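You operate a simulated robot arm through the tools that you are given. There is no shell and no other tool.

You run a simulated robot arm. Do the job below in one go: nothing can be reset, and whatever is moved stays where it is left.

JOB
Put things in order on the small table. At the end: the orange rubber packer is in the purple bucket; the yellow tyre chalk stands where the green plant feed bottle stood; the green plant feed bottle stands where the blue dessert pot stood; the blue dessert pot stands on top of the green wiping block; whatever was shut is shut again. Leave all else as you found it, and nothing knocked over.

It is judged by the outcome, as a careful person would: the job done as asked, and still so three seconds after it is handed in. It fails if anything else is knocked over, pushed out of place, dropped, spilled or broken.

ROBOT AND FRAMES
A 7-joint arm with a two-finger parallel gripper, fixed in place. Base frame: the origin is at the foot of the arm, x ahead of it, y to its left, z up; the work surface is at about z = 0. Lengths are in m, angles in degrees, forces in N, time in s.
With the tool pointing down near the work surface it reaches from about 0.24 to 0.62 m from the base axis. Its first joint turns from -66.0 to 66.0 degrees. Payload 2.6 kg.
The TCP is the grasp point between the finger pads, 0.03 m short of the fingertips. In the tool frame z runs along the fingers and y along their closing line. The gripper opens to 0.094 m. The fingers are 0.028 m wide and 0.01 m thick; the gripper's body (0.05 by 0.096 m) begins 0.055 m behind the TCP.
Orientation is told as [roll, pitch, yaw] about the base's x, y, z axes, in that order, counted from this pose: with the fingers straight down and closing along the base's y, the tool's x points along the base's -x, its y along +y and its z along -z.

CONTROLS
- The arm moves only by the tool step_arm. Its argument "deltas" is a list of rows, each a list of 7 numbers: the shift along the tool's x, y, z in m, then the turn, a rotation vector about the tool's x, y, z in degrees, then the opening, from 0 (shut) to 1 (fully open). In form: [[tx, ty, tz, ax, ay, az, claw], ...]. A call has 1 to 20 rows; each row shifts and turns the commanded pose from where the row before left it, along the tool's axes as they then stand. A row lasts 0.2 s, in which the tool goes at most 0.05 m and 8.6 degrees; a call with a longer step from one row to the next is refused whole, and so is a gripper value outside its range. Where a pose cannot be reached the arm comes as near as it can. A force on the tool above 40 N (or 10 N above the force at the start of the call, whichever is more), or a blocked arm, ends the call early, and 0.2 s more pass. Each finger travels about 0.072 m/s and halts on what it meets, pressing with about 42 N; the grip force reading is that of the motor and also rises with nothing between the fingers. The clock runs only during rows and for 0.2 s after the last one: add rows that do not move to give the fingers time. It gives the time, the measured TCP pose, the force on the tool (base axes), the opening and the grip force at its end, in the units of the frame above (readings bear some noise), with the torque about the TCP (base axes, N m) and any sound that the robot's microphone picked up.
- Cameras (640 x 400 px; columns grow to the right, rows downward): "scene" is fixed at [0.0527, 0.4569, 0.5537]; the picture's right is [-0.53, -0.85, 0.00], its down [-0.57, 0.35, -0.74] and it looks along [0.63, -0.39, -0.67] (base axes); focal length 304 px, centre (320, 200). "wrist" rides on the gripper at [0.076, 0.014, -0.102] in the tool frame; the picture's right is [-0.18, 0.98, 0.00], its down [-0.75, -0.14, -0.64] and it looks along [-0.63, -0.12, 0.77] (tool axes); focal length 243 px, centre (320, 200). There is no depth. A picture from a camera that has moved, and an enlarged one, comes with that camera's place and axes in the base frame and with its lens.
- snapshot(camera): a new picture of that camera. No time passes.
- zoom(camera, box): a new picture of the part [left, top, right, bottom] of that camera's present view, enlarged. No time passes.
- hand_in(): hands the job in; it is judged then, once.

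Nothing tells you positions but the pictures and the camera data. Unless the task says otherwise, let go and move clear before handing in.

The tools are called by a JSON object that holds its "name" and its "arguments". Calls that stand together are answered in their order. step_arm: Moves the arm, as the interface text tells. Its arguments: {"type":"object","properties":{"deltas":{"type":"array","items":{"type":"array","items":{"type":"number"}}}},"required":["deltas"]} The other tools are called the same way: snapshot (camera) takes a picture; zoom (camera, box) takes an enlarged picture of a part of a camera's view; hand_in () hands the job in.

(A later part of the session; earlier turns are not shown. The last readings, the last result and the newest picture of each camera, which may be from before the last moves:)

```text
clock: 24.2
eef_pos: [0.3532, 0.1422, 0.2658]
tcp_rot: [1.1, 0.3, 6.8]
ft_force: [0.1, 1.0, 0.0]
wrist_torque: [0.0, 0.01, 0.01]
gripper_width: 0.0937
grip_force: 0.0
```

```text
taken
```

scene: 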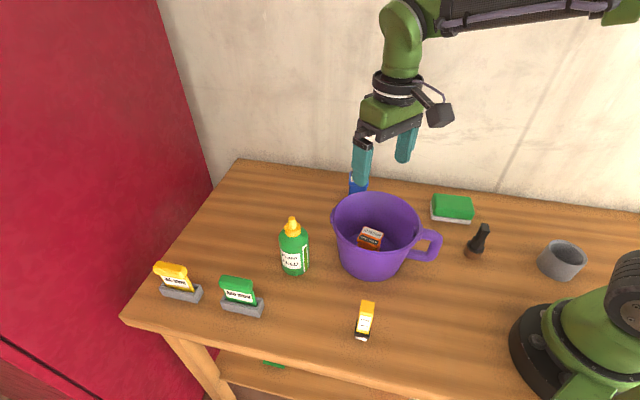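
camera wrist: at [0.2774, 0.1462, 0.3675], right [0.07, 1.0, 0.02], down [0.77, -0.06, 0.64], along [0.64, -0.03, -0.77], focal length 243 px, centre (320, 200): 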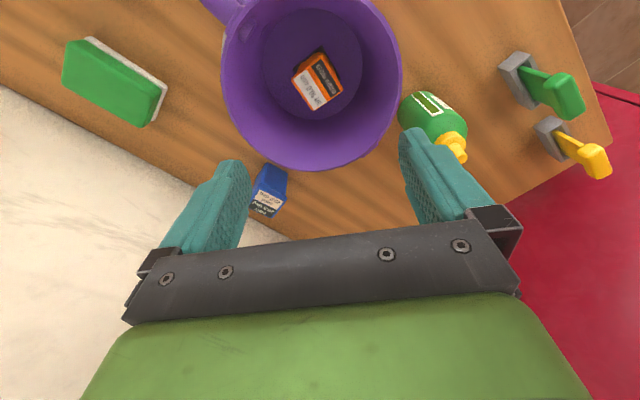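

The packer stands upright in the bucket. Now I measure the pot, the block, the bottle and the chalk more closely.

{"name": "zoom", "arguments": {"camera": "wrist", "box": [230, 150, 310, 230]}}

{"name": "zoom", "arguments": {"camera": "wrist", "box": [40, 20, 200, 140]}}

{"name": "zoom", "arguments": {"camera": "wrist", "box": [280, 30, 480, 180]}}

{"name": "zoom", "arguments": {"camera": "scene", "box": [320, 150, 480, 270]}}

```text
5.00 times, centred on (270, 190) of wrist
camera zoom: at [0.2774, 0.1462, 0.3675], right [0.07, 1.0, 0.02], down [0.77, -0.06, 0.64], along [0.64, -0.03, -0.77], focal length 1213 px, centre (570, 250)
```

zoom: 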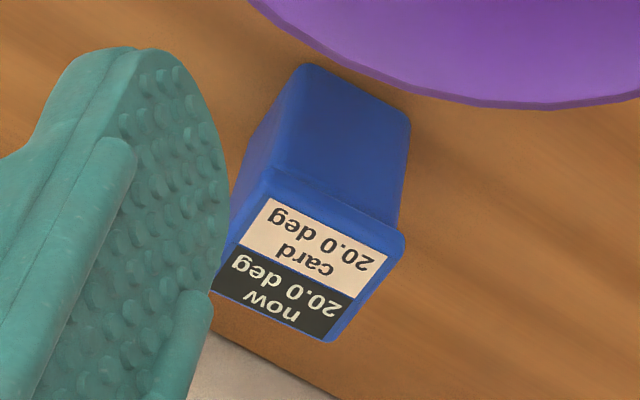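

```text
3.33 times, centred on (120, 80) of wrist
camera zoom: at [0.2774, 0.1462, 0.3675], right [0.07, 1.0, 0.02], down [0.77, -0.06, 0.64], along [0.64, -0.03, -0.77], focal length 809 px, centre (987, 600)
```

zoom: 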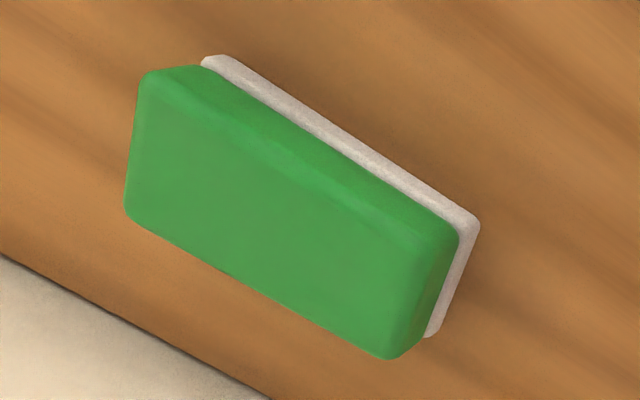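

```text
2.67 times, centred on (380, 105) of wrist
camera zoom: at [0.2774, 0.1462, 0.3675], right [0.07, 1.0, 0.02], down [0.77, -0.06, 0.64], along [0.64, -0.03, -0.77], focal length 647 px, centre (160, 453)
```

zoom: 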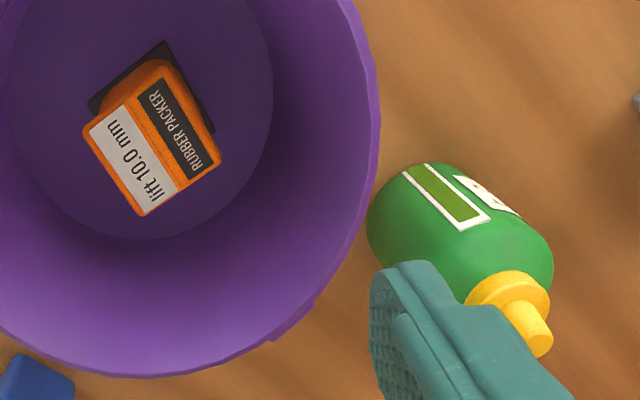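

```text
3.33 times, centred on (400, 210) of scene
camera zoom: at [0.0527, 0.4569, 0.5537], right [-0.53, -0.85, 0.0], down [-0.57, 0.35, -0.74], along [0.63, -0.39, -0.67], focal length 1013 px, centre (53, 167)
```

zoom: 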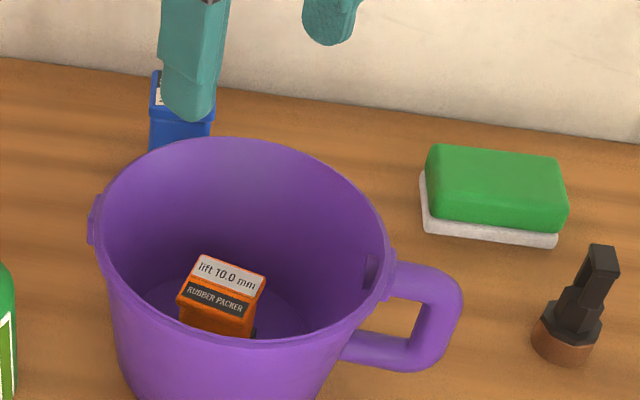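

The pot stands near (0.520, 0.050), about 75 mm tall, with faces turned so that a yaw of about -33° fits; the block's centre is near (0.347, -0.118) and it is about 40 mm high. I turn and move above the pot.

{"name": "step_arm", "arguments": {"deltas": [[0, 0, 0, 1.1, -0.3, 0, 1], [0, 0, 0, 0, 0, 8, 1], [0, 0, 0, 0, 0, 8, 1], [0, 0, 0, 0, 0, 8, 1], [0, 0, 0, 0, 0, 8, 1], [0, 0, 0, 0, 0, 8, 1], [-0.0238, 0.0018, 0.0083, 0, 0, 0, 1], [-0.0238, 0.0018, 0.0083, 0, 0, 0, 1], [-0.0238, 0.0018, 0.0083, 0, 0, 0, 1], [-0.0238, 0.0018, 0.0083, 0, 0, 0, 1], [-0.0238, 0.0018, 0.0083, 0, 0, 0, 1], [-0.0238, 0.0018, 0.0083, 0, 0, 0, 1], [-0.0238, 0.0018, 0.0083, 0, 0, 0, 1], [-0.0238, 0.0018, 0.0083, 0, 0, 0, 1], [0, 0, 0, 0, 0, 0, 1]]}}

{"name": "snapshot", "arguments": {"camera": "wrist"}}

{"name": "snapshot", "arguments": {"camera": "scene"}}

```text
clock: 27.4
eef_pos: [0.5191, 0.0515, 0.198]
tcp_rot: [0.1, -0.1, -33.1]
ft_force: [0.0, 0.7, 0.2]
wrist_torque: [-0.01, 0.01, 0.02]
gripper_width: 0.0938
grip_force: 0.0
```

```text
taken
camera wrist: at [0.4635, 0.1054, 0.3006], right [0.69, 0.72, 0.0], down [0.55, -0.53, 0.64], along [0.47, -0.44, -0.77], focal length 243 px, centre (320, 200)
```

wrist: 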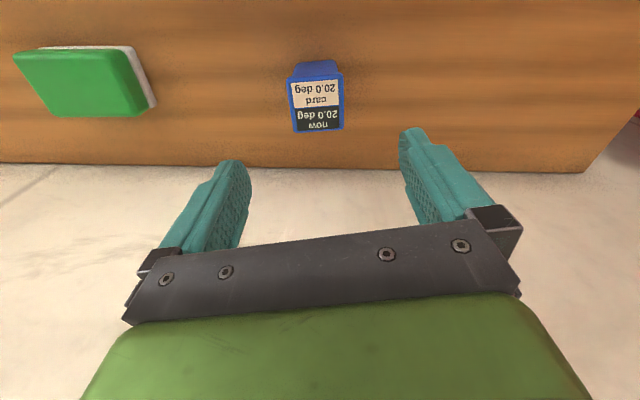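

```text
taken
```

scene: 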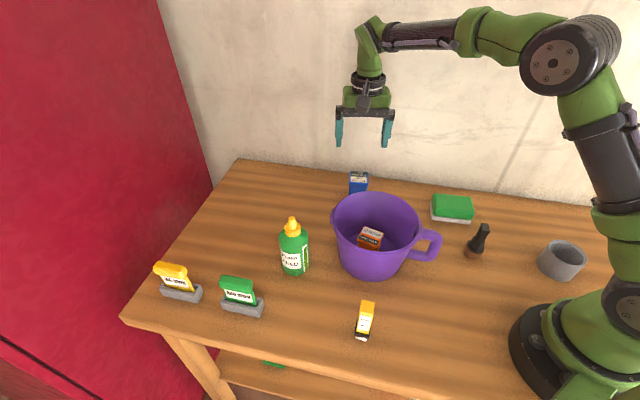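

The pot is nearly centred under the open fingers. I zoom in for the exact turn and position.

{"name": "zoom", "arguments": {"camera": "wrist", "box": [270, 45, 370, 145]}}

{"name": "zoom", "arguments": {"camera": "wrist", "box": [0, 30, 180, 142]}}

```text
4.00 times, centred on (320, 95) of wrist
camera zoom: at [0.4635, 0.1054, 0.3006], right [0.69, 0.72, 0.0], down [0.55, -0.53, 0.64], along [0.47, -0.44, -0.77], focal length 970 px, centre (320, 620)
```

zoom: 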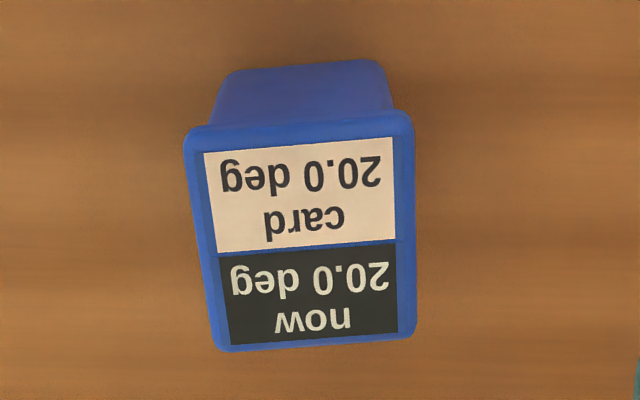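

```text
3.56 times, centred on (90, 86) of wrist
camera zoom: at [0.4635, 0.1054, 0.3006], right [0.69, 0.72, 0.0], down [0.55, -0.53, 0.64], along [0.47, -0.44, -0.77], focal length 863 px, centre (1138, 605)
```

zoom: 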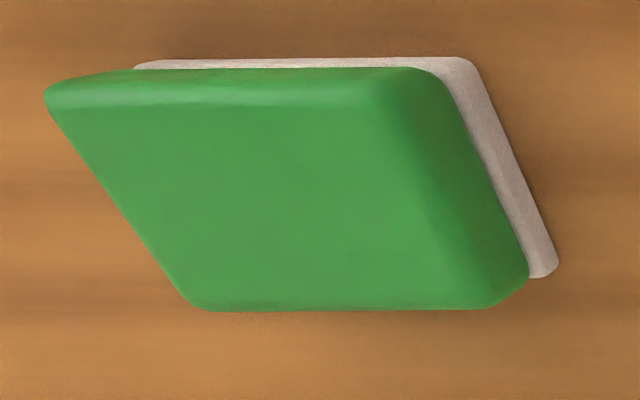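

The pot's faces call for a yaw of about -39°, and its centre (0.518, 0.052) is right under the TCP. I turn the extra 6° and descend around it.

{"name": "step_arm", "arguments": {"deltas": [[0, 0, 0, 0, 0, 6, 1], [0, 0, 0.02, 0, 0, 0, 1], [0, 0, 0.02, 0, 0, 0, 1], [0, 0, 0.02, 0, 0, 0, 1], [0, 0, 0.02, 0, 0, 0, 1], [0, 0, 0, 0, 0, 0, 1]]}}

{"name": "snapshot", "arguments": {"camera": "wrist"}}

{"name": "zoom", "arguments": {"camera": "scene", "box": [300, 110, 460, 230]}}

```text
clock: 28.8
eef_pos: [0.522, 0.0497, 0.1186]
tcp_rot: [0.1, -0.1, -39.1]
ft_force: [0.1, 0.5, 0.2]
wrist_torque: [-0.01, 0.0, -0.01]
gripper_width: 0.094
grip_force: 0.0
```

```text
taken
camera wrist: at [0.4719, 0.1092, 0.2206], right [0.76, 0.65, 0.0], down [0.49, -0.58, 0.64], along [0.42, -0.49, -0.77], focal length 243 px, centre (320, 200)
```

wrist: 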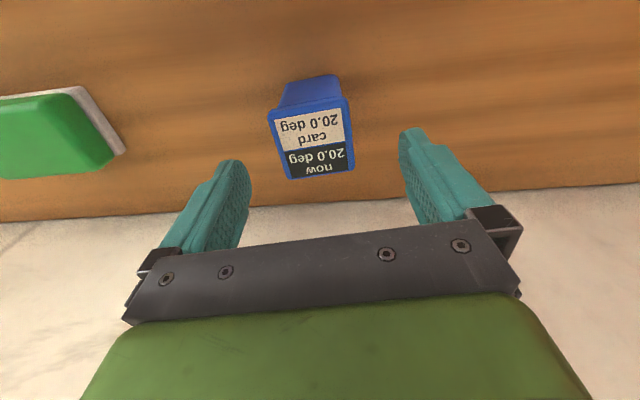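

```text
3.33 times, centred on (380, 170) of scene
camera zoom: at [0.0527, 0.4569, 0.5537], right [-0.53, -0.85, 0.0], down [-0.57, 0.35, -0.74], along [0.63, -0.39, -0.67], focal length 1013 px, centre (120, 300)
```

zoom: 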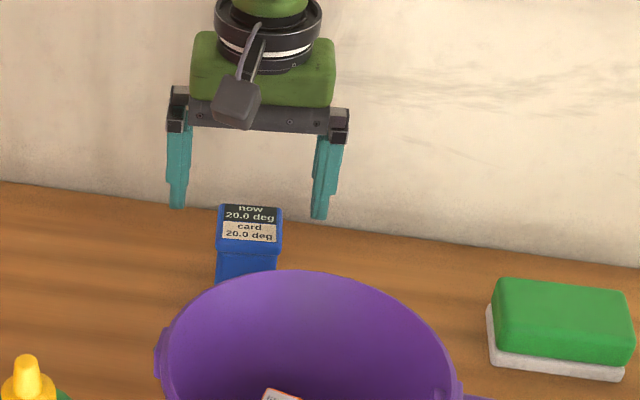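

Nearly spot on; I shift about 4 mm towards the pot's centre and descend to grip height, then look again before closing.

{"name": "step_arm", "arguments": {"deltas": [[0.004, -0.002, 0.0, 0, 0, 0, 1], [0, 0, 0.018, 0, 0, 0, 1], [0, 0, 0.018, 0, 0, 0, 1], [0, 0, 0.018, 0, 0, 0, 1], [0, 0, 0.016, 0, 0, 0, 1], [0, 0, 0, 0, 0, 0, 1]]}}

{"name": "snapshot", "arguments": {"camera": "wrist"}}

{"name": "zoom", "arguments": {"camera": "scene", "box": [300, 110, 460, 230]}}

```text
clock: 30.2
eef_pos: [0.5168, 0.0503, 0.0472]
tcp_rot: [0.0, -0.1, -39.1]
ft_force: [0.8, 0.4, 0.2]
wrist_torque: [0.05, 0.04, -0.02]
gripper_width: 0.094
grip_force: 0.0
```

```text
taken
camera wrist: at [0.4673, 0.1113, 0.1499], right [0.76, 0.65, 0.0], down [0.49, -0.58, 0.64], along [0.42, -0.49, -0.77], focal length 243 px, centre (320, 200)
```

wrist: 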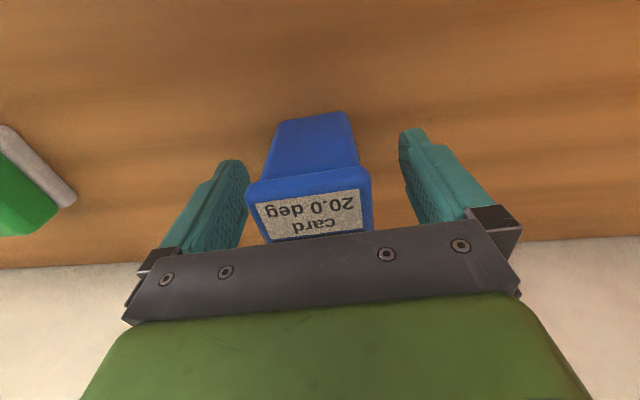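

```text
3.33 times, centred on (380, 170) of scene
camera zoom: at [0.0527, 0.4569, 0.5537], right [-0.53, -0.85, 0.0], down [-0.57, 0.35, -0.74], along [0.63, -0.39, -0.67], focal length 1013 px, centre (120, 300)
```

zoom: 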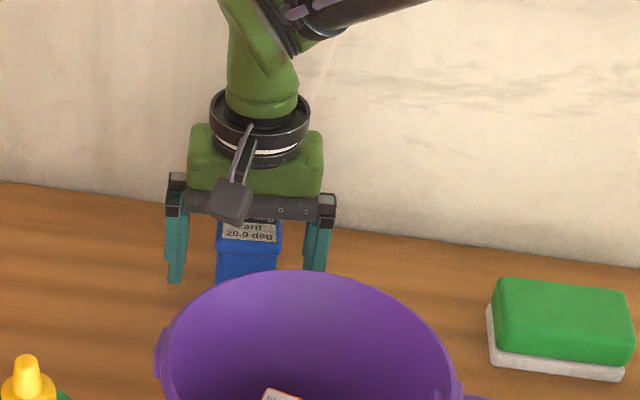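

The pot is centred between the fingers in both directions. I close on it gently.

{"name": "step_arm", "arguments": {"deltas": [[0, 0, 0, 0, 0, 0, 0.7], [0, 0, 0, 0, 0, 0, 0.5], [0, 0, 0, 0, 0, 0, 0.3], [0, 0, 0, 0, 0, 0, 0.2], [0, 0, 0, 0, 0, 0, 0.1]]}}

{"name": "snapshot", "arguments": {"camera": "wrist"}}

```text
clock: 31.4
eef_pos: [0.5168, 0.0511, 0.0482]
tcp_rot: [0.1, -0.1, -39.0]
ft_force: [0.7, -0.3, -0.8]
wrist_torque: [0.0, -0.01, 0.04]
gripper_width: 0.0542
grip_force: 42.4
```

```text
taken
camera wrist: at [0.4673, 0.1112, 0.1502], right [0.76, 0.65, 0.0], down [0.49, -0.58, 0.64], along [0.42, -0.49, -0.77], focal length 243 px, centre (320, 200)
```

wrist: 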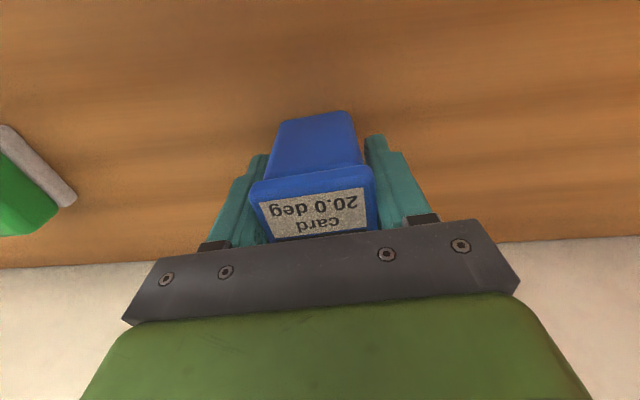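

Gripped. I lift by a few millimetres first and check for slip.

{"name": "step_arm", "arguments": {"deltas": [[0, 0, -0.003, 0, 0, 0, 0.05], [0, 0, -0.005, 0, 0, 0, 0.05], [0, 0, -0.006, 0, 0, 0, 0.05], [0, 0, -0.006, 0, 0, 0, 0.05], [0, 0, 0, 0, 0, 0, 0.05]]}}

{"name": "snapshot", "arguments": {"camera": "wrist"}}

{"name": "zoom", "arguments": {"camera": "scene", "box": [300, 110, 460, 230]}}

```text
clock: 32.6
eef_pos: [0.5161, 0.0505, 0.0702]
tcp_rot: [0.1, -0.1, -39.2]
ft_force: [0.6, 0.1, -1.2]
wrist_torque: [0.0, 0.0, 0.02]
gripper_width: 0.0538
grip_force: 41.7
```

```text
taken
camera wrist: at [0.4664, 0.1107, 0.1714], right [0.76, 0.65, 0.0], down [0.49, -0.58, 0.64], along [0.42, -0.49, -0.77], focal length 243 px, centre (320, 200)
```

wrist: 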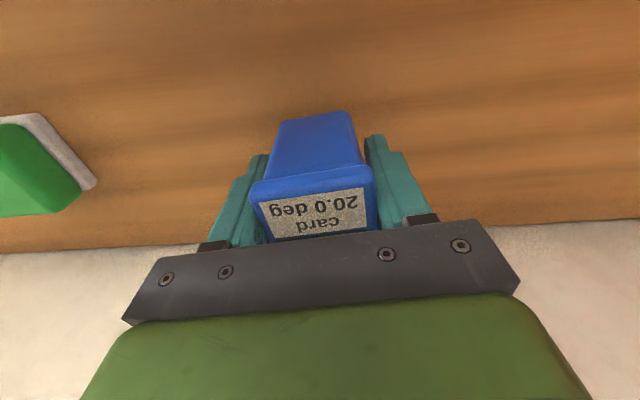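

```text
3.33 times, centred on (380, 170) of scene
camera zoom: at [0.0527, 0.4569, 0.5537], right [-0.53, -0.85, 0.0], down [-0.57, 0.35, -0.74], along [0.63, -0.39, -0.67], focal length 1013 px, centre (120, 300)
```

zoom: 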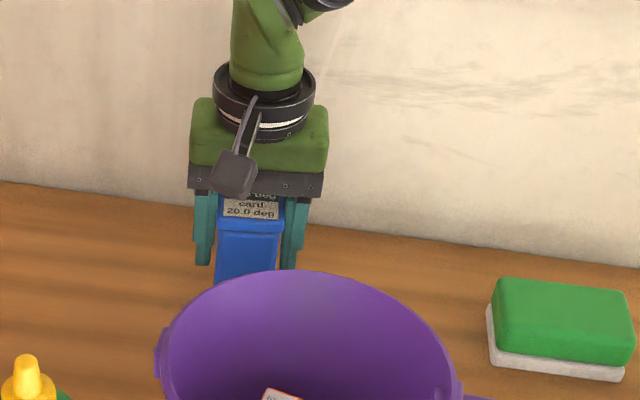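

The pot is held without slipping; its base is 48 mm below the TCP. I lift it clear and carry it over the green block at about (0.348, -0.117).

{"name": "step_arm", "arguments": {"deltas": [[0, 0, -0.01, 0, 0, 0, 0.05], [0, 0, -0.02, 0, 0, 0, 0.05], [0, 0, -0.02, 0, 0, 0, 0.05], [0, 0, -0.02, 0, 0, 0, 0.05], [0, 0, -0.02, 0, 0, 0, 0.05], [0, 0, -0.015, 0, 0, 0, 0.05], [0.001, -0.0098, 0, 0, 0, 0, 0.05], [0.0021, -0.0196, 0, 0, 0, 0, 0.05], [0.0021, -0.0196, 0, 0, 0, 0, 0.05], [0.0021, -0.0196, 0, 0, 0, 0, 0.05], [0.0021, -0.0196, 0, 0, 0, 0, 0.05], [0.0021, -0.0196, 0, 0, 0, 0, 0.05], [0.0021, -0.0196, 0, 0, 0, 0, 0.05], [0.0021, -0.0196, 0, 0, 0, 0, 0.05], [0.0021, -0.0196, 0, 0, 0, 0, 0.05], [0.0021, -0.0196, 0, 0, 0, 0, 0.05], [0.0021, -0.0196, 0, 0, 0, 0, 0.05], [0.0021, -0.0196, 0, 0, 0, 0, 0.05], [0.001, -0.0098, 0, 0, 0, 4, 0.05], [0, 0, 0, 0, 0, 0, 0.05]]}}

{"name": "snapshot", "arguments": {"camera": "wrist"}}

{"name": "snapshot", "arguments": {"camera": "scene"}}

```text
clock: 36.8
eef_pos: [0.3498, -0.1153, 0.1732]
tcp_rot: [0.1, -0.1, -43.2]
ft_force: [0.2, 0.2, -1.9]
wrist_torque: [-0.06, -0.02, 0.0]
gripper_width: 0.0538
grip_force: 41.4
```

```text
taken
camera wrist: at [0.3045, -0.0512, 0.2754], right [0.81, 0.59, 0.0], down [0.45, -0.62, 0.64], along [0.38, -0.52, -0.77], focal length 243 px, centre (320, 200)
```

wrist: 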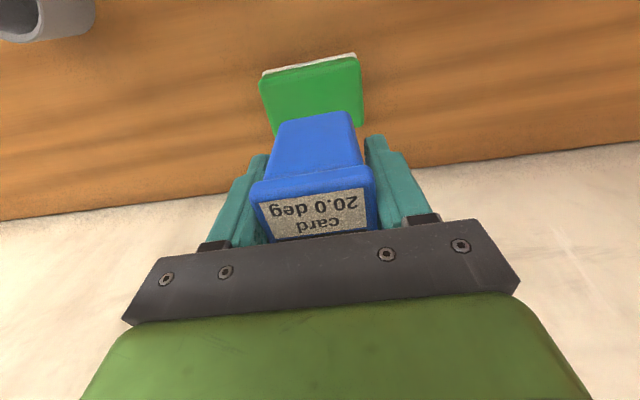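

```text
taken
```

scene: 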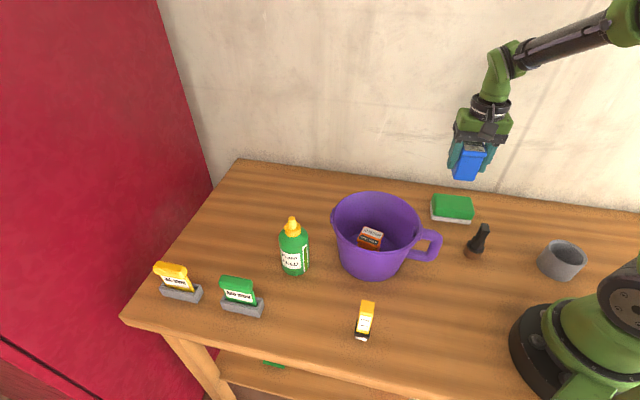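

The pot is above the block, off by about 3 mm. I correct this and lower to just above the block.

{"name": "step_arm", "arguments": {"deltas": [[-0.0006, -0.0033, 0.01, 0, 0, 0, 0.05], [0, 0, 0.015, 0, 0, 0, 0.05], [0, 0, 0.015, 0, 0, 0, 0.05], [0, 0, 0.015, 0, 0, 0, 0.05], [0, 0, 0.012, 0, 0, 0, 0.05], [0, 0, 0, 0, 0, 0, 0.05]]}}

{"name": "snapshot", "arguments": {"camera": "wrist"}}

{"name": "zoom", "arguments": {"camera": "scene", "box": [400, 120, 520, 230]}}

```text
clock: 38.2
eef_pos: [0.348, -0.1163, 0.107]
tcp_rot: [0.1, -0.2, -43.1]
ft_force: [-0.4, -0.8, -1.8]
wrist_torque: [-0.01, 0.0, 0.01]
gripper_width: 0.0537
grip_force: 42.0
```

```text
taken
camera wrist: at [0.3031, -0.0536, 0.209], right [0.81, 0.59, 0.0], down [0.45, -0.62, 0.64], along [0.38, -0.52, -0.77], focal length 243 px, centre (320, 200)
```

wrist: 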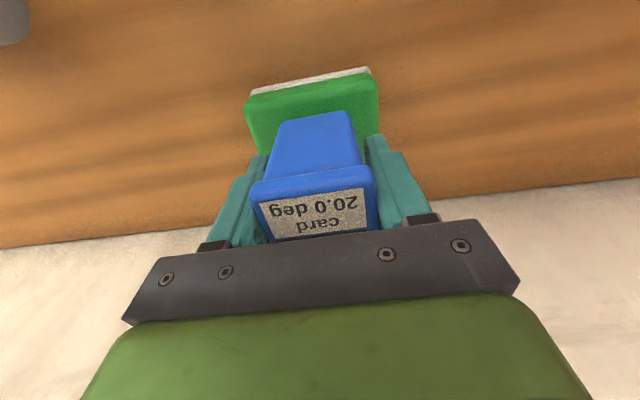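

```text
3.64 times, centred on (460, 175) of scene
camera zoom: at [0.0527, 0.4569, 0.5537], right [-0.53, -0.85, 0.0], down [-0.57, 0.35, -0.74], along [0.63, -0.39, -0.67], focal length 1105 px, centre (-189, 291)
```

zoom: 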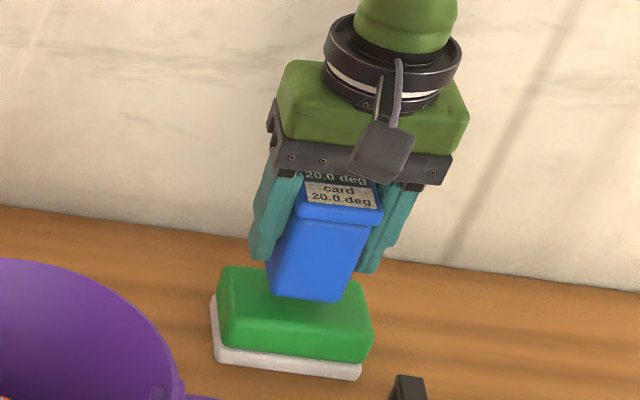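

Well aligned. I lower the last 20 mm in small steps and watch for contact.

{"name": "step_arm", "arguments": {"deltas": [[0, 0, 0.006, 0, 0, 0, 0.05], [0, 0, 0.005, 0, 0, 0, 0.05], [0, 0, 0.002, 0, 0, 0, 0.05], [0, 0, 0.002, 0, 0, 0, 0.05], [0, 0, 0, 0, 0, 0, 0.05]]}}

{"name": "zoom", "arguments": {"camera": "scene", "box": [400, 120, 520, 230]}}

```text
clock: 39.4
eef_pos: [0.3466, -0.1177, 0.0914]
tcp_rot: [0.1, -0.1, -43.0]
ft_force: [0.1, 0.1, -1.1]
wrist_torque: [0.0, -0.02, 0.01]
gripper_width: 0.0539
grip_force: 42.3
```

```text
3.64 times, centred on (460, 175) of scene
camera zoom: at [0.0527, 0.4569, 0.5537], right [-0.53, -0.85, 0.0], down [-0.57, 0.35, -0.74], along [0.63, -0.39, -0.67], focal length 1105 px, centre (-189, 291)
```

zoom: 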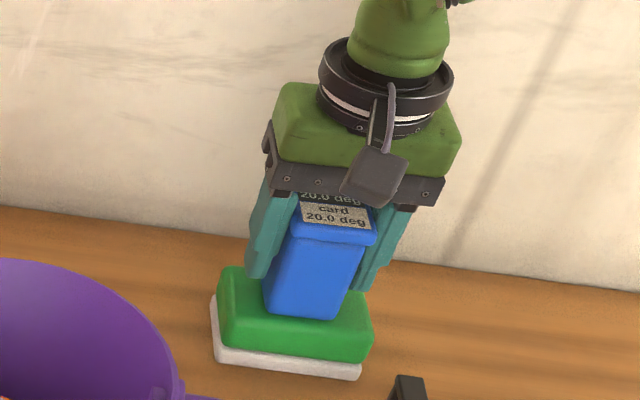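

Close to touching. I go on in 1 mm steps.

{"name": "step_arm", "arguments": {"deltas": [[0, 0, 0.001, 0, 0, 0, 0.05], [0, 0, 0.001, 0, 0, 0, 0.05], [0, 0, 0.001, 0, 0, 0, 0.05], [0, 0, 0, 0, 0, 0, 0.05]]}}

```text
clock: 40.4
eef_pos: [0.3493, -0.1191, 0.0898]
tcp_rot: [0.2, -0.4, -43.0]
ft_force: [-2.6, 2.9, 31.3]
wrist_torque: [-0.22, -0.13, -0.05]
gripper_width: 0.054
grip_force: 42.1
```

The pot is pressed onto the block (31 N). I ease up about 1 mm to relieve the force, then open a little.

{"name": "step_arm", "arguments": {"deltas": [[0, 0, -0.001, 0, 0, 0, 0.05], [0, 0, 0, 0, 0, 0, 0.05]]}}

```text
clock: 41.0
eef_pos: [0.3486, -0.1189, 0.0911]
tcp_rot: [0.2, -0.2, -42.9]
ft_force: [4.6, -2.1, 15.9]
wrist_torque: [-0.41, -0.59, 0.02]
gripper_width: 0.054
grip_force: 41.7
```

Still 16 N of pressure; I ease another 0.7 mm and then open the fingers gradually.

{"name": "step_arm", "arguments": {"deltas": [[0, 0, -0.0007, 0, 0, 0, 0.05], [0, 0, 0, 0, 0, 0, 0.05]]}}

{"name": "zoom", "arguments": {"camera": "scene", "box": [400, 120, 520, 230]}}

{"name": "snapshot", "arguments": {"camera": "wrist"}}

```text
clock: 41.6
eef_pos: [0.3479, -0.1186, 0.09]
tcp_rot: [0.1, -0.1, -43.1]
ft_force: [1.7, -5.4, 14.9]
wrist_torque: [-0.48, -0.44, -0.05]
gripper_width: 0.054
grip_force: 41.4
```

```text
3.64 times, centred on (460, 175) of scene
camera zoom: at [0.0526, 0.4569, 0.5537], right [-0.53, -0.85, 0.0], down [-0.57, 0.35, -0.74], along [0.63, -0.39, -0.67], focal length 1105 px, centre (-189, 291)
```

zoom: 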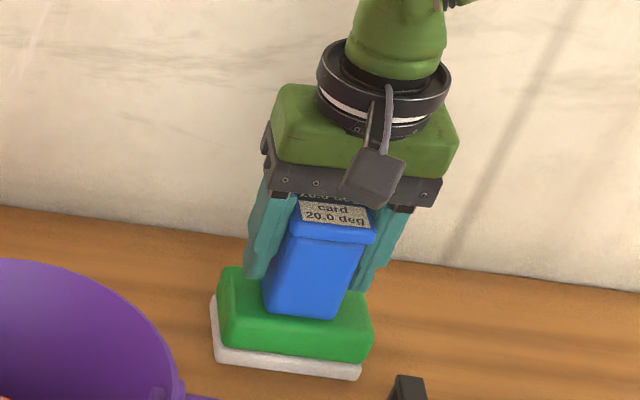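

```text
taken
camera wrist: at [0.3029, -0.0546, 0.1922], right [0.81, 0.59, 0.0], down [0.45, -0.62, 0.64], along [0.38, -0.52, -0.77], focal length 243 px, centre (320, 200)
```

wrist: 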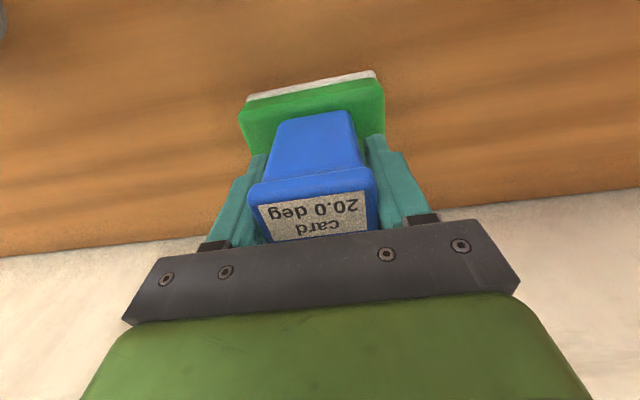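

Only slight pressure is left and the pot sits upright on the block. I open the fingers slowly.

{"name": "step_arm", "arguments": {"deltas": [[0, 0, -0.0007, 0, 0, 0, 0.05], [0, 0, 0, 0, 0, 0, 0.55], [0, 0, 0, 0, 0, 0, 0.6], [0, 0, 0, 0, 0, 0, 0.7], [0, 0, 0, 0, 0, 0, 0.85], [0, 0, 0, 0, 0, 0, 0.95], [0, 0, 0, 0, 0, 0, 1]]}}

{"name": "snapshot", "arguments": {"camera": "wrist"}}

{"name": "zoom", "arguments": {"camera": "scene", "box": [400, 120, 520, 230]}}

```text
clock: 43.2
eef_pos: [0.3477, -0.1185, 0.0908]
tcp_rot: [0.1, -0.2, -43.0]
ft_force: [-0.7, -0.1, -0.9]
wrist_torque: [-0.02, -0.01, -0.04]
gripper_width: 0.0939
grip_force: 0.2
```

```text
taken
camera wrist: at [0.3029, -0.0544, 0.1926], right [0.81, 0.59, 0.0], down [0.45, -0.62, 0.64], along [0.38, -0.52, -0.77], focal length 243 px, centre (320, 200)
```

wrist: 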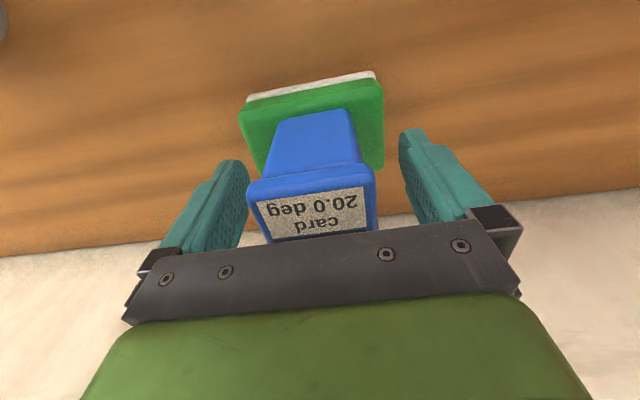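

```text
3.64 times, centred on (460, 175) of scene
camera zoom: at [0.0527, 0.4569, 0.5537], right [-0.53, -0.85, 0.0], down [-0.57, 0.35, -0.74], along [0.63, -0.39, -0.67], focal length 1105 px, centre (-189, 291)
```

zoom: 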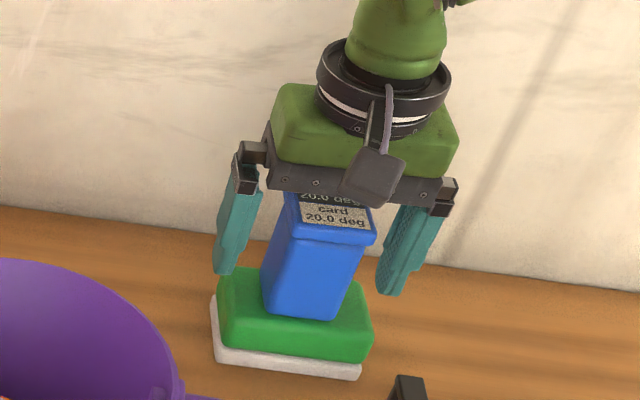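

The pot stands freely on the block. I rise straight up and look at it.

{"name": "step_arm", "arguments": {"deltas": [[0, 0, -0.008, 0, 0, 0, 1], [0, 0, -0.015, 0, 0, 0, 1], [0, 0, -0.02, 0, 0, 0, 1], [0, 0, -0.025, 0, 0, 0, 1], [0, 0, -0.03, 0, 0, 0, 1], [0, 0, -0.03, 0, 0, 0, 1], [0, 0, -0.03, 0, 0, 0, 1], [0, 0, 0, 0, 0, 0, 1]]}}

{"name": "snapshot", "arguments": {"camera": "wrist"}}

{"name": "zoom", "arguments": {"camera": "scene", "box": [400, 120, 520, 230]}}

```text
clock: 45.0
eef_pos: [0.347, -0.1178, 0.247]
tcp_rot: [0.1, -0.2, -43.1]
ft_force: [-1.0, 0.7, -1.1]
wrist_torque: [0.02, 0.03, 0.02]
gripper_width: 0.094
grip_force: 0.1
```

```text
taken
camera wrist: at [0.3011, -0.0541, 0.3494], right [0.81, 0.59, 0.0], down [0.45, -0.62, 0.64], along [0.38, -0.52, -0.77], focal length 243 px, centre (320, 200)
```

wrist: 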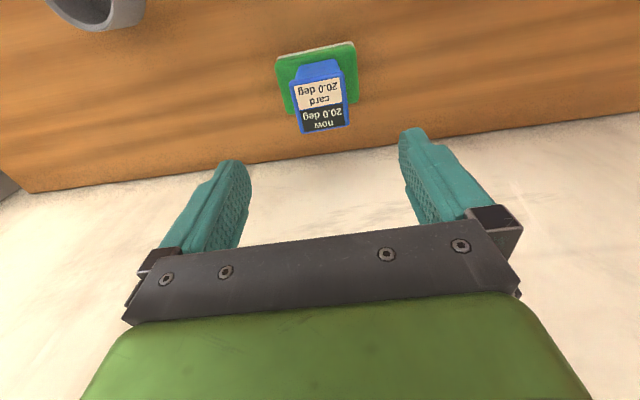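

```text
3.64 times, centred on (460, 175) of scene
camera zoom: at [0.0527, 0.4569, 0.5537], right [-0.53, -0.85, 0.0], down [-0.57, 0.35, -0.74], along [0.63, -0.39, -0.67], focal length 1105 px, centre (-189, 291)
```

zoom: 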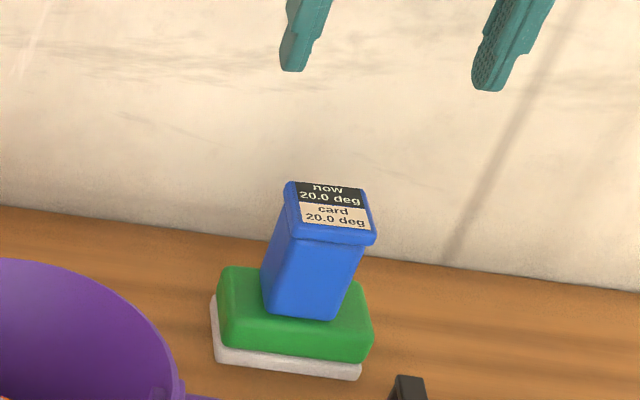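

The pot stands steady on the block. Next is the bottle: I move high over the table to above it, near (0.42, 0.29), and turn to look straight at it.

{"name": "step_arm", "arguments": {"deltas": [[0.0205, 0.0316, -0.003, 0, 0, 0, 1], [0.0205, 0.0316, -0.003, 0, 0, 0, 1], [0.0205, 0.0316, -0.003, 0, 0, 0, 1], [0.0205, 0.0316, -0.003, 0, 0, 0, 1], [0.0205, 0.0316, -0.003, 0, 0, 0, 1], [0.0205, 0.0316, -0.003, 0, 0, 0, 1], [0.0205, 0.0316, -0.003, 0, 0, 0, 1], [0.0205, 0.0316, -0.003, 0, 0, 0, 1], [0.0205, 0.0316, -0.003, 0, 0, 0, 1], [0.0205, 0.0316, -0.003, 0, 0, 0, 1], [0.0205, 0.0316, -0.003, 0, 0, 0, 1], [0, 0, 0, 0, 0, -8.6, 1], [0, 0, 0, 0, 0, -8.6, 1], [0, 0, 0, 0, 0, -8.6, 1], [0, 0, 0, 0, 0, -8.6, 1], [0, 0, 0, 0, 0, -8.6, 1], [0, 0, 0, 0, 0, -8.6, 1], [0, 0, 0, 0, 0, -8.6, 1], [0, 0, 0, 0, 0, -8.6, 1], [0, 0, 0, 0, 0, -8.6, 1]]}}

{"name": "snapshot", "arguments": {"camera": "wrist"}}

{"name": "snapshot", "arguments": {"camera": "scene"}}

```text
clock: 49.2
eef_pos: [0.4206, 0.29, 0.2825]
tcp_rot: [-0.1, -0.1, 34.5]
ft_force: [0.0, 0.8, 0.3]
wrist_torque: [-0.02, 0.0, 0.0]
gripper_width: 0.0938
grip_force: 0.2
```

```text
taken
camera wrist: at [0.3491, 0.259, 0.3841], right [-0.4, 0.91, 0.0], down [0.7, 0.31, 0.64], along [0.59, 0.26, -0.77], focal length 243 px, centre (320, 200)
```

wrist: 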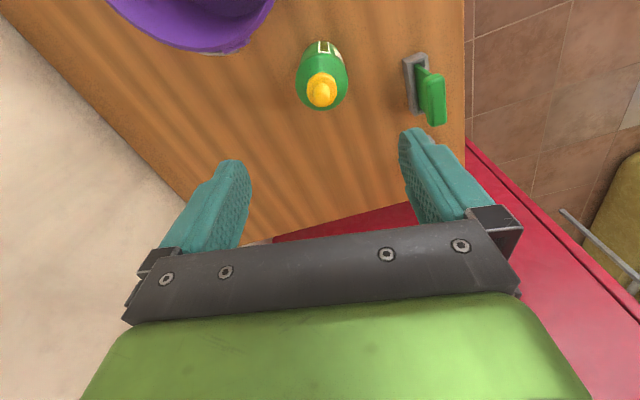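

```text
taken
```

scene: 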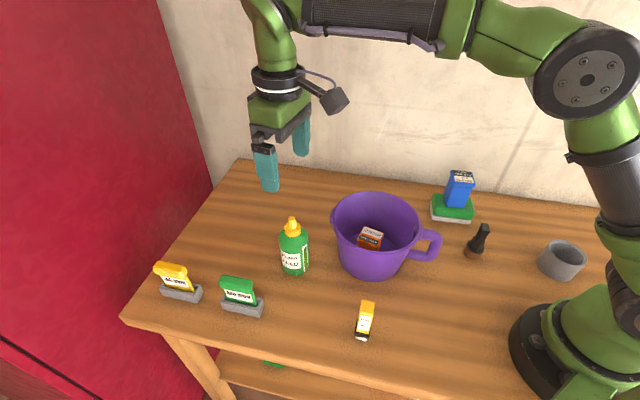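

{"name": "zoom", "arguments": {"camera": "wrist", "box": [270, 20, 370, 120]}}

{"name": "zoom", "arguments": {"camera": "scene", "box": [255, 205, 335, 285]}}

```text
4.00 times, centred on (320, 70) of wrist
camera zoom: at [0.3491, 0.259, 0.3841], right [-0.4, 0.91, 0.0], down [0.7, 0.31, 0.64], along [0.59, 0.26, -0.77], focal length 970 px, centre (320, 720)
```

zoom: 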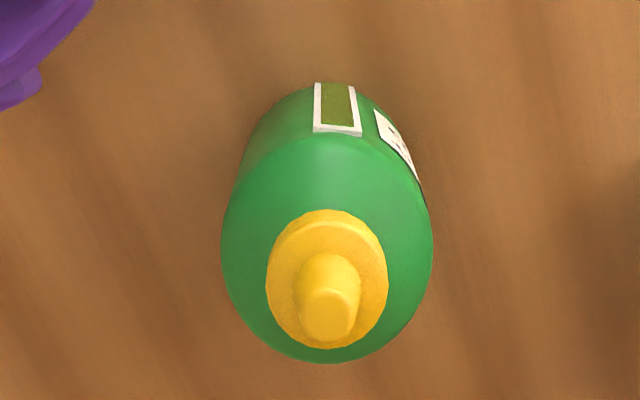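

```text
5.00 times, centred on (295, 245) of scene
camera zoom: at [0.0527, 0.4569, 0.5537], right [-0.53, -0.85, 0.0], down [-0.57, 0.35, -0.74], along [0.63, -0.39, -0.67], focal length 1519 px, centre (445, -25)
```

zoom: 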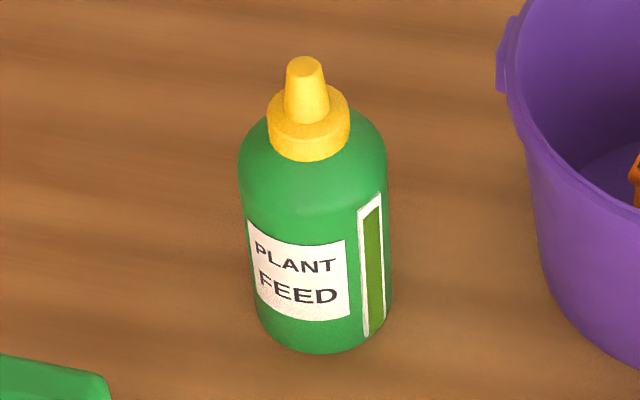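

The bottle stands near (0.418, 0.290), about 59 mm across and roughly 150 mm tall, with its straight body reaching up to about z = 0.09. So I must grip it high, with the palm kept above the nozzle; I descend partway and check.

{"name": "step_arm", "arguments": {"deltas": [[0.0017, 0.0012, 0.0, 0, 0, 0, 1], [0, 0, 0.02, 0, 0, 0, 1], [0, 0, 0.025, 0, 0, 0, 1], [0, 0, 0.025, 0, 0, 0, 1], [0, 0, 0.025, 0, 0, 0, 1], [0, 0, 0.025, 0, 0, 0, 1], [0, 0, 0.015, 0, 0, 0, 1], [0, 0, 0, 0, 0, 0, 1]]}}

{"name": "snapshot", "arguments": {"camera": "wrist"}}

{"name": "zoom", "arguments": {"camera": "scene", "box": [230, 150, 370, 290]}}

```text
clock: 51.0
eef_pos: [0.4193, 0.2903, 0.1458]
tcp_rot: [0.0, -0.1, 34.3]
ft_force: [0.2, 0.5, -0.2]
wrist_torque: [0.01, -0.02, 0.0]
gripper_width: 0.094
grip_force: 0.0
```

```text
taken
camera wrist: at [0.349, 0.2597, 0.2479], right [-0.4, 0.92, 0.0], down [0.7, 0.31, 0.64], along [0.59, 0.26, -0.77], focal length 243 px, centre (320, 200)
```

wrist: 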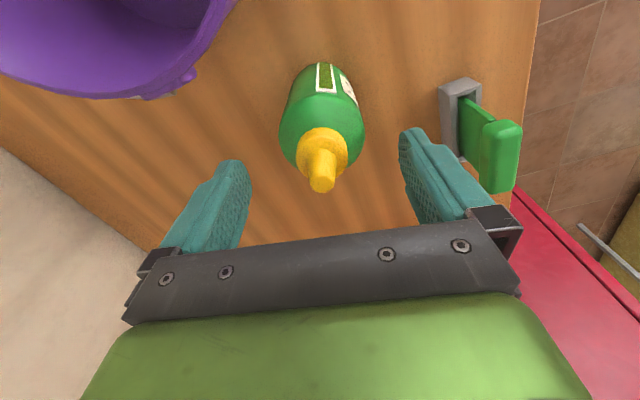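

```text
2.86 times, centred on (300, 220) of scene
camera zoom: at [0.0527, 0.4569, 0.5537], right [-0.53, -0.85, 0.0], down [-0.57, 0.35, -0.74], along [0.63, -0.39, -0.67], focal length 868 px, centre (377, 143)
```

zoom: 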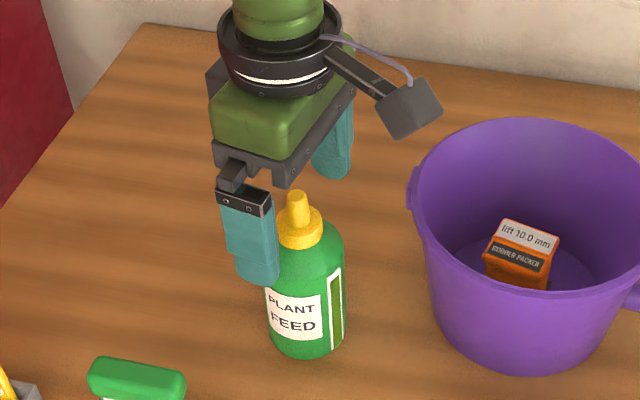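

The nozzle tip is at about z = 0.145 and the bottle is centred. I descend to TCP z ≈ 0.099, which leaves the palm about 9 mm above the nozzle, checking on the way.

{"name": "step_arm", "arguments": {"deltas": [[0, 0.0005, 0.012, 0, 0, 0, 1], [0, 0, 0.012, 0, 0, 0, 1], [0, 0, 0.01, 0, 0, 0, 1], [0, 0, 0, 0, 0, 0, 1]]}}

{"name": "snapshot", "arguments": {"camera": "wrist"}}

{"name": "zoom", "arguments": {"camera": "scene", "box": [250, 190, 340, 280]}}

```text
clock: 52.0
eef_pos: [0.4191, 0.2906, 0.1127]
tcp_rot: [0.0, -0.1, 34.3]
ft_force: [-0.3, 0.0, 0.3]
wrist_torque: [0.02, 0.01, -0.01]
gripper_width: 0.0939
grip_force: 0.1
```

```text
taken
camera wrist: at [0.3482, 0.2603, 0.2137], right [-0.4, 0.92, 0.0], down [0.7, 0.31, 0.64], along [0.59, 0.26, -0.77], focal length 243 px, centre (320, 200)
```

wrist: 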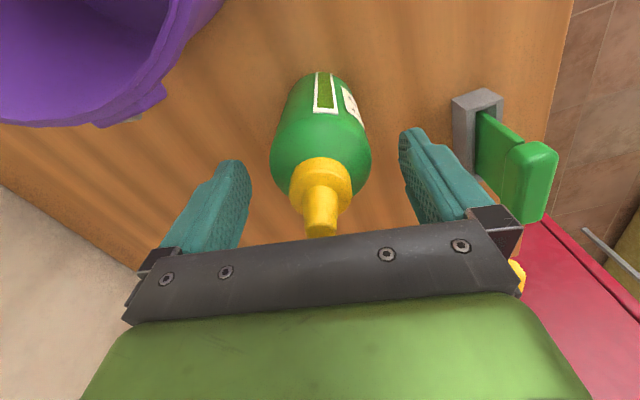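

```text
4.44 times, centred on (295, 235) of scene
camera zoom: at [0.0527, 0.4569, 0.5537], right [-0.53, -0.85, 0.0], down [-0.57, 0.35, -0.74], along [0.63, -0.39, -0.67], focal length 1350 px, centre (431, 44)
```

zoom: 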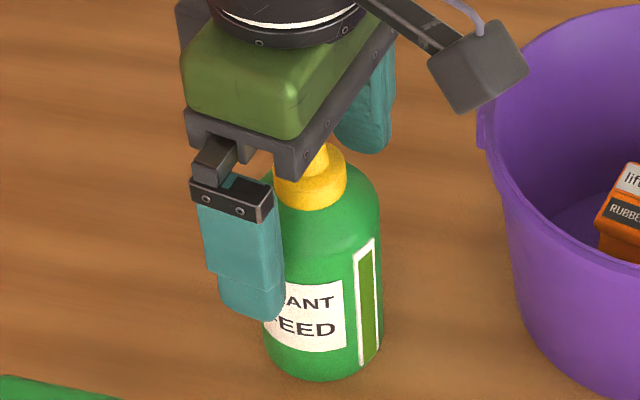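

The nozzle tip is about 31 mm above the TCP, so there is 24 mm of room under the palm. I descend 13 mm more and close.

{"name": "step_arm", "arguments": {"deltas": [[0, 0, 0.007, 0, 0, 0, 1], [0, 0, 0.006, 0, 0, 0, 1], [0, 0, 0, 0, 0, 0, 1], [0, 0, 0, 0, 0, 0, 0.75], [0, 0, 0, 0, 0, 0, 0.6], [0, 0, 0, 0, 0, 0, 0.4], [0, 0, 0, 0, 0, 0, 0.3], [0, 0, 0, 0, 0, 0, 0.2]]}}

{"name": "snapshot", "arguments": {"camera": "wrist"}}

{"name": "zoom", "arguments": {"camera": "scene", "box": [250, 190, 340, 280]}}

```text
clock: 53.8
eef_pos: [0.4171, 0.2914, 0.0998]
tcp_rot: [-0.1, -0.1, 34.4]
ft_force: [-0.4, 0.1, -0.7]
wrist_torque: [0.0, 0.0, -0.01]
gripper_width: 0.0589
grip_force: 42.0
```

```text
taken
camera wrist: at [0.347, 0.2608, 0.2017], right [-0.4, 0.92, 0.0], down [0.7, 0.31, 0.64], along [0.59, 0.26, -0.77], focal length 243 px, centre (320, 200)
```

wrist: 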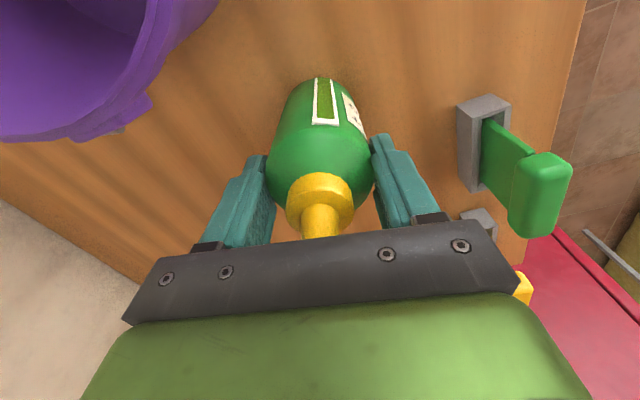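

```text
4.44 times, centred on (295, 235) of scene
camera zoom: at [0.0527, 0.4569, 0.5537], right [-0.53, -0.85, 0.0], down [-0.57, 0.35, -0.74], along [0.63, -0.39, -0.67], focal length 1350 px, centre (431, 44)
```

zoom: 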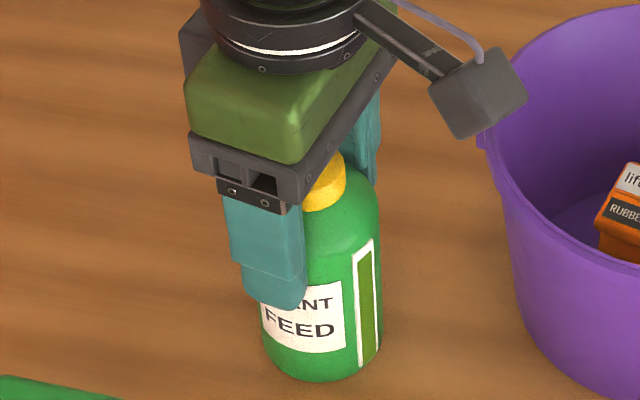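

Gripped at 59 mm. I lift a little and check that it comes along without slipping.

{"name": "step_arm", "arguments": {"deltas": [[0, 0, -0.003, 0, 0, 0, 0.1], [0, 0, -0.005, 0, 0, 0, 0.1], [0, 0, -0.006, 0, 0, 0, 0.1], [0, 0, -0.006, 0, 0, 0, 0.1], [0, 0, 0, 0, 0, 0, 0.1]]}}

{"name": "snapshot", "arguments": {"camera": "wrist"}}

{"name": "zoom", "arguments": {"camera": "scene", "box": [250, 190, 340, 280]}}

```text
clock: 55.0
eef_pos: [0.4178, 0.2893, 0.1199]
tcp_rot: [-0.1, -0.2, 34.4]
ft_force: [0.9, 0.2, -2.2]
wrist_torque: [-0.01, -0.02, -0.03]
gripper_width: 0.0593
grip_force: 42.1
```

```text
taken
camera wrist: at [0.3471, 0.2593, 0.2213], right [-0.4, 0.92, 0.0], down [0.7, 0.31, 0.64], along [0.59, 0.26, -0.77], focal length 243 px, centre (320, 200)
```

wrist: 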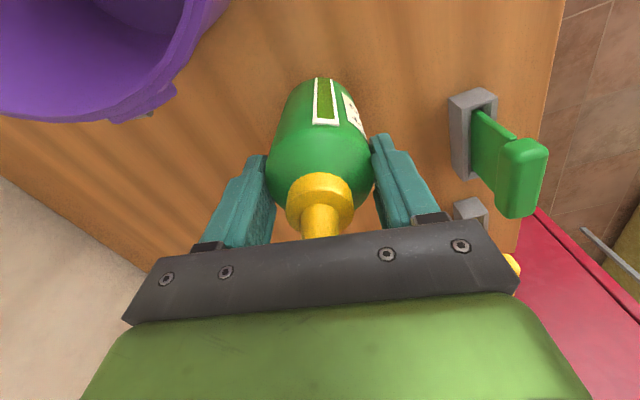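

```text
4.44 times, centred on (295, 235) of scene
camera zoom: at [0.0527, 0.4569, 0.5537], right [-0.53, -0.85, 0.0], down [-0.57, 0.35, -0.74], along [0.63, -0.39, -0.67], focal length 1350 px, centre (431, 44)
```

zoom: 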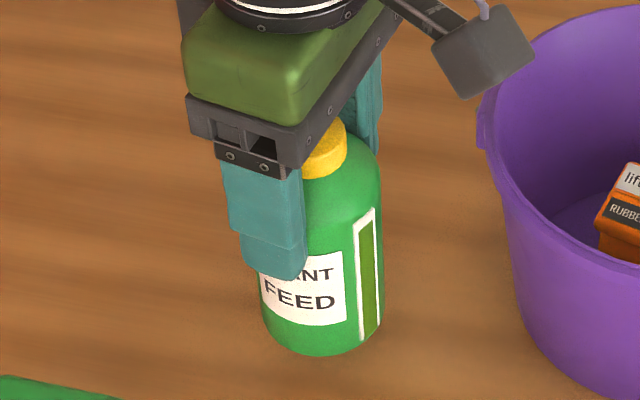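

The bottle is held upright with no slip; its base is 100 mm below the TCP. I lift it well above the bucket rim first.

{"name": "step_arm", "arguments": {"deltas": [[0, 0, -0.01, 0, 0, 0, 0.1], [0, 0, -0.018, 0, 0, 0, 0.1], [0, 0, -0.02, 0, 0, 0, 0.1], [0, 0, -0.02, 0, 0, 0, 0.1], [0, 0, -0.02, 0, 0, 0, 0.1], [0, 0, -0.02, 0, 0, 0, 0.1], [0, 0, -0.015, 0, 0, 0, 0.1], [0, 0, -0.007, 0, 0, 0, 0.1], [0, 0, 0, 0, 0, 0, 0.1]]}}

{"name": "snapshot", "arguments": {"camera": "scene"}}

```text
clock: 57.0
eef_pos: [0.4174, 0.2903, 0.2502]
tcp_rot: [-0.1, -0.1, 34.3]
ft_force: [-0.7, 1.2, -1.9]
wrist_torque: [0.0, 0.02, 0.01]
gripper_width: 0.0595
grip_force: 41.9
```

```text
taken
```

scene: 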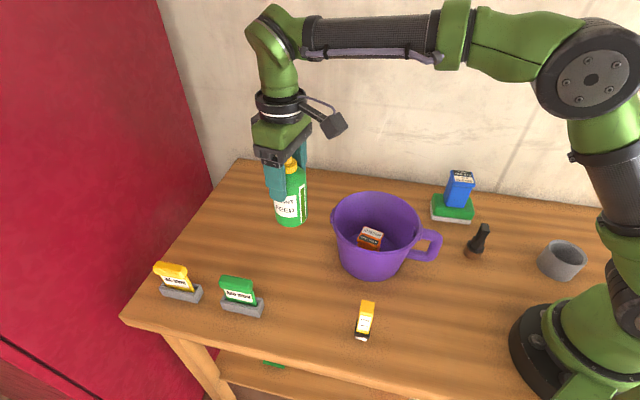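

Lifted cleanly. I carry the bottle over to above the pot's old place at (0.517, 0.051).

{"name": "step_arm", "arguments": {"deltas": [[0.0015, -0.0075, 0, 0, 0, 0, 0.1], [0.003, -0.015, 0, 0, 0, 0, 0.1], [0.0038, -0.018, 0, 0, 0, 0, 0.1], [0.0038, -0.018, 0, 0, 0, 0, 0.1], [0.0038, -0.018, 0, 0, 0, 0, 0.1], [0.0038, -0.018, 0, 0, 0, 0, 0.1], [0.0038, -0.018, 0, 0, 0, 0, 0.1], [0.0038, -0.018, 0, 0, 0, 0, 0.1], [0.0038, -0.018, 0, 0, 0, 0, 0.1], [0.0038, -0.018, 0, 0, 0, 0, 0.1], [0.0038, -0.018, 0, 0, 0, 0, 0.1], [0.0038, -0.018, 0, 0, 0, 0, 0.1], [0.0038, -0.018, 0, 0, 0, 0, 0.1], [0.0038, -0.018, 0, 0, 0, 0, 0.1], [0.003, -0.0095, 0, 0, 0, 0, 0.1], [0.0012, -0.006, 0, 0, 0, 0, 0.1], [0, 0, 0, 0, 0, 0, 0.1]]}}

{"name": "snapshot", "arguments": {"camera": "wrist"}}

{"name": "snapshot", "arguments": {"camera": "scene"}}

```text
clock: 60.6
eef_pos: [0.5148, 0.0492, 0.2489]
tcp_rot: [0.0, -0.2, 34.4]
ft_force: [0.3, -0.1, -1.7]
wrist_torque: [-0.02, -0.01, 0.01]
gripper_width: 0.0593
grip_force: 41.9
```

```text
taken
camera wrist: at [0.4451, 0.0197, 0.3512], right [-0.4, 0.92, 0.0], down [0.7, 0.31, 0.64], along [0.59, 0.26, -0.77], focal length 243 px, centre (320, 200)
```

wrist: 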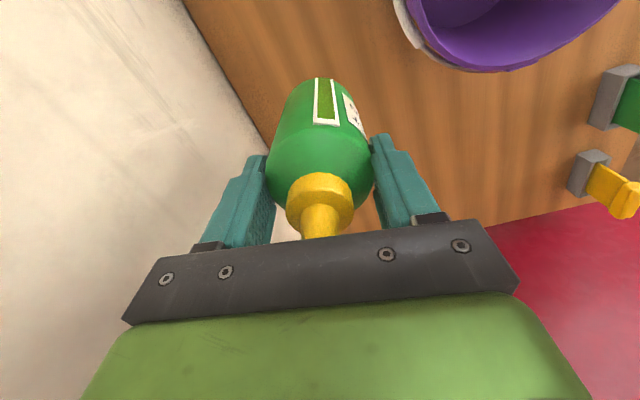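

```text
taken
```

scene: 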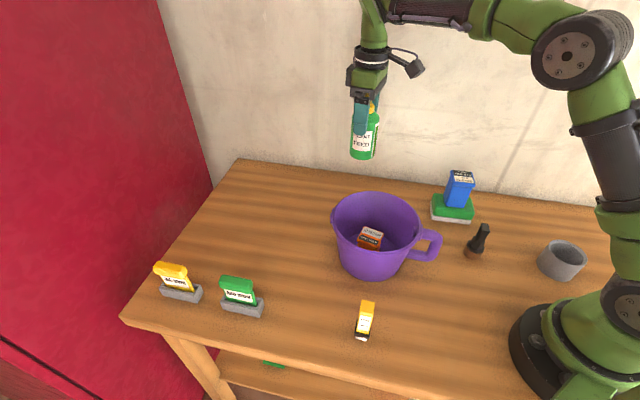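

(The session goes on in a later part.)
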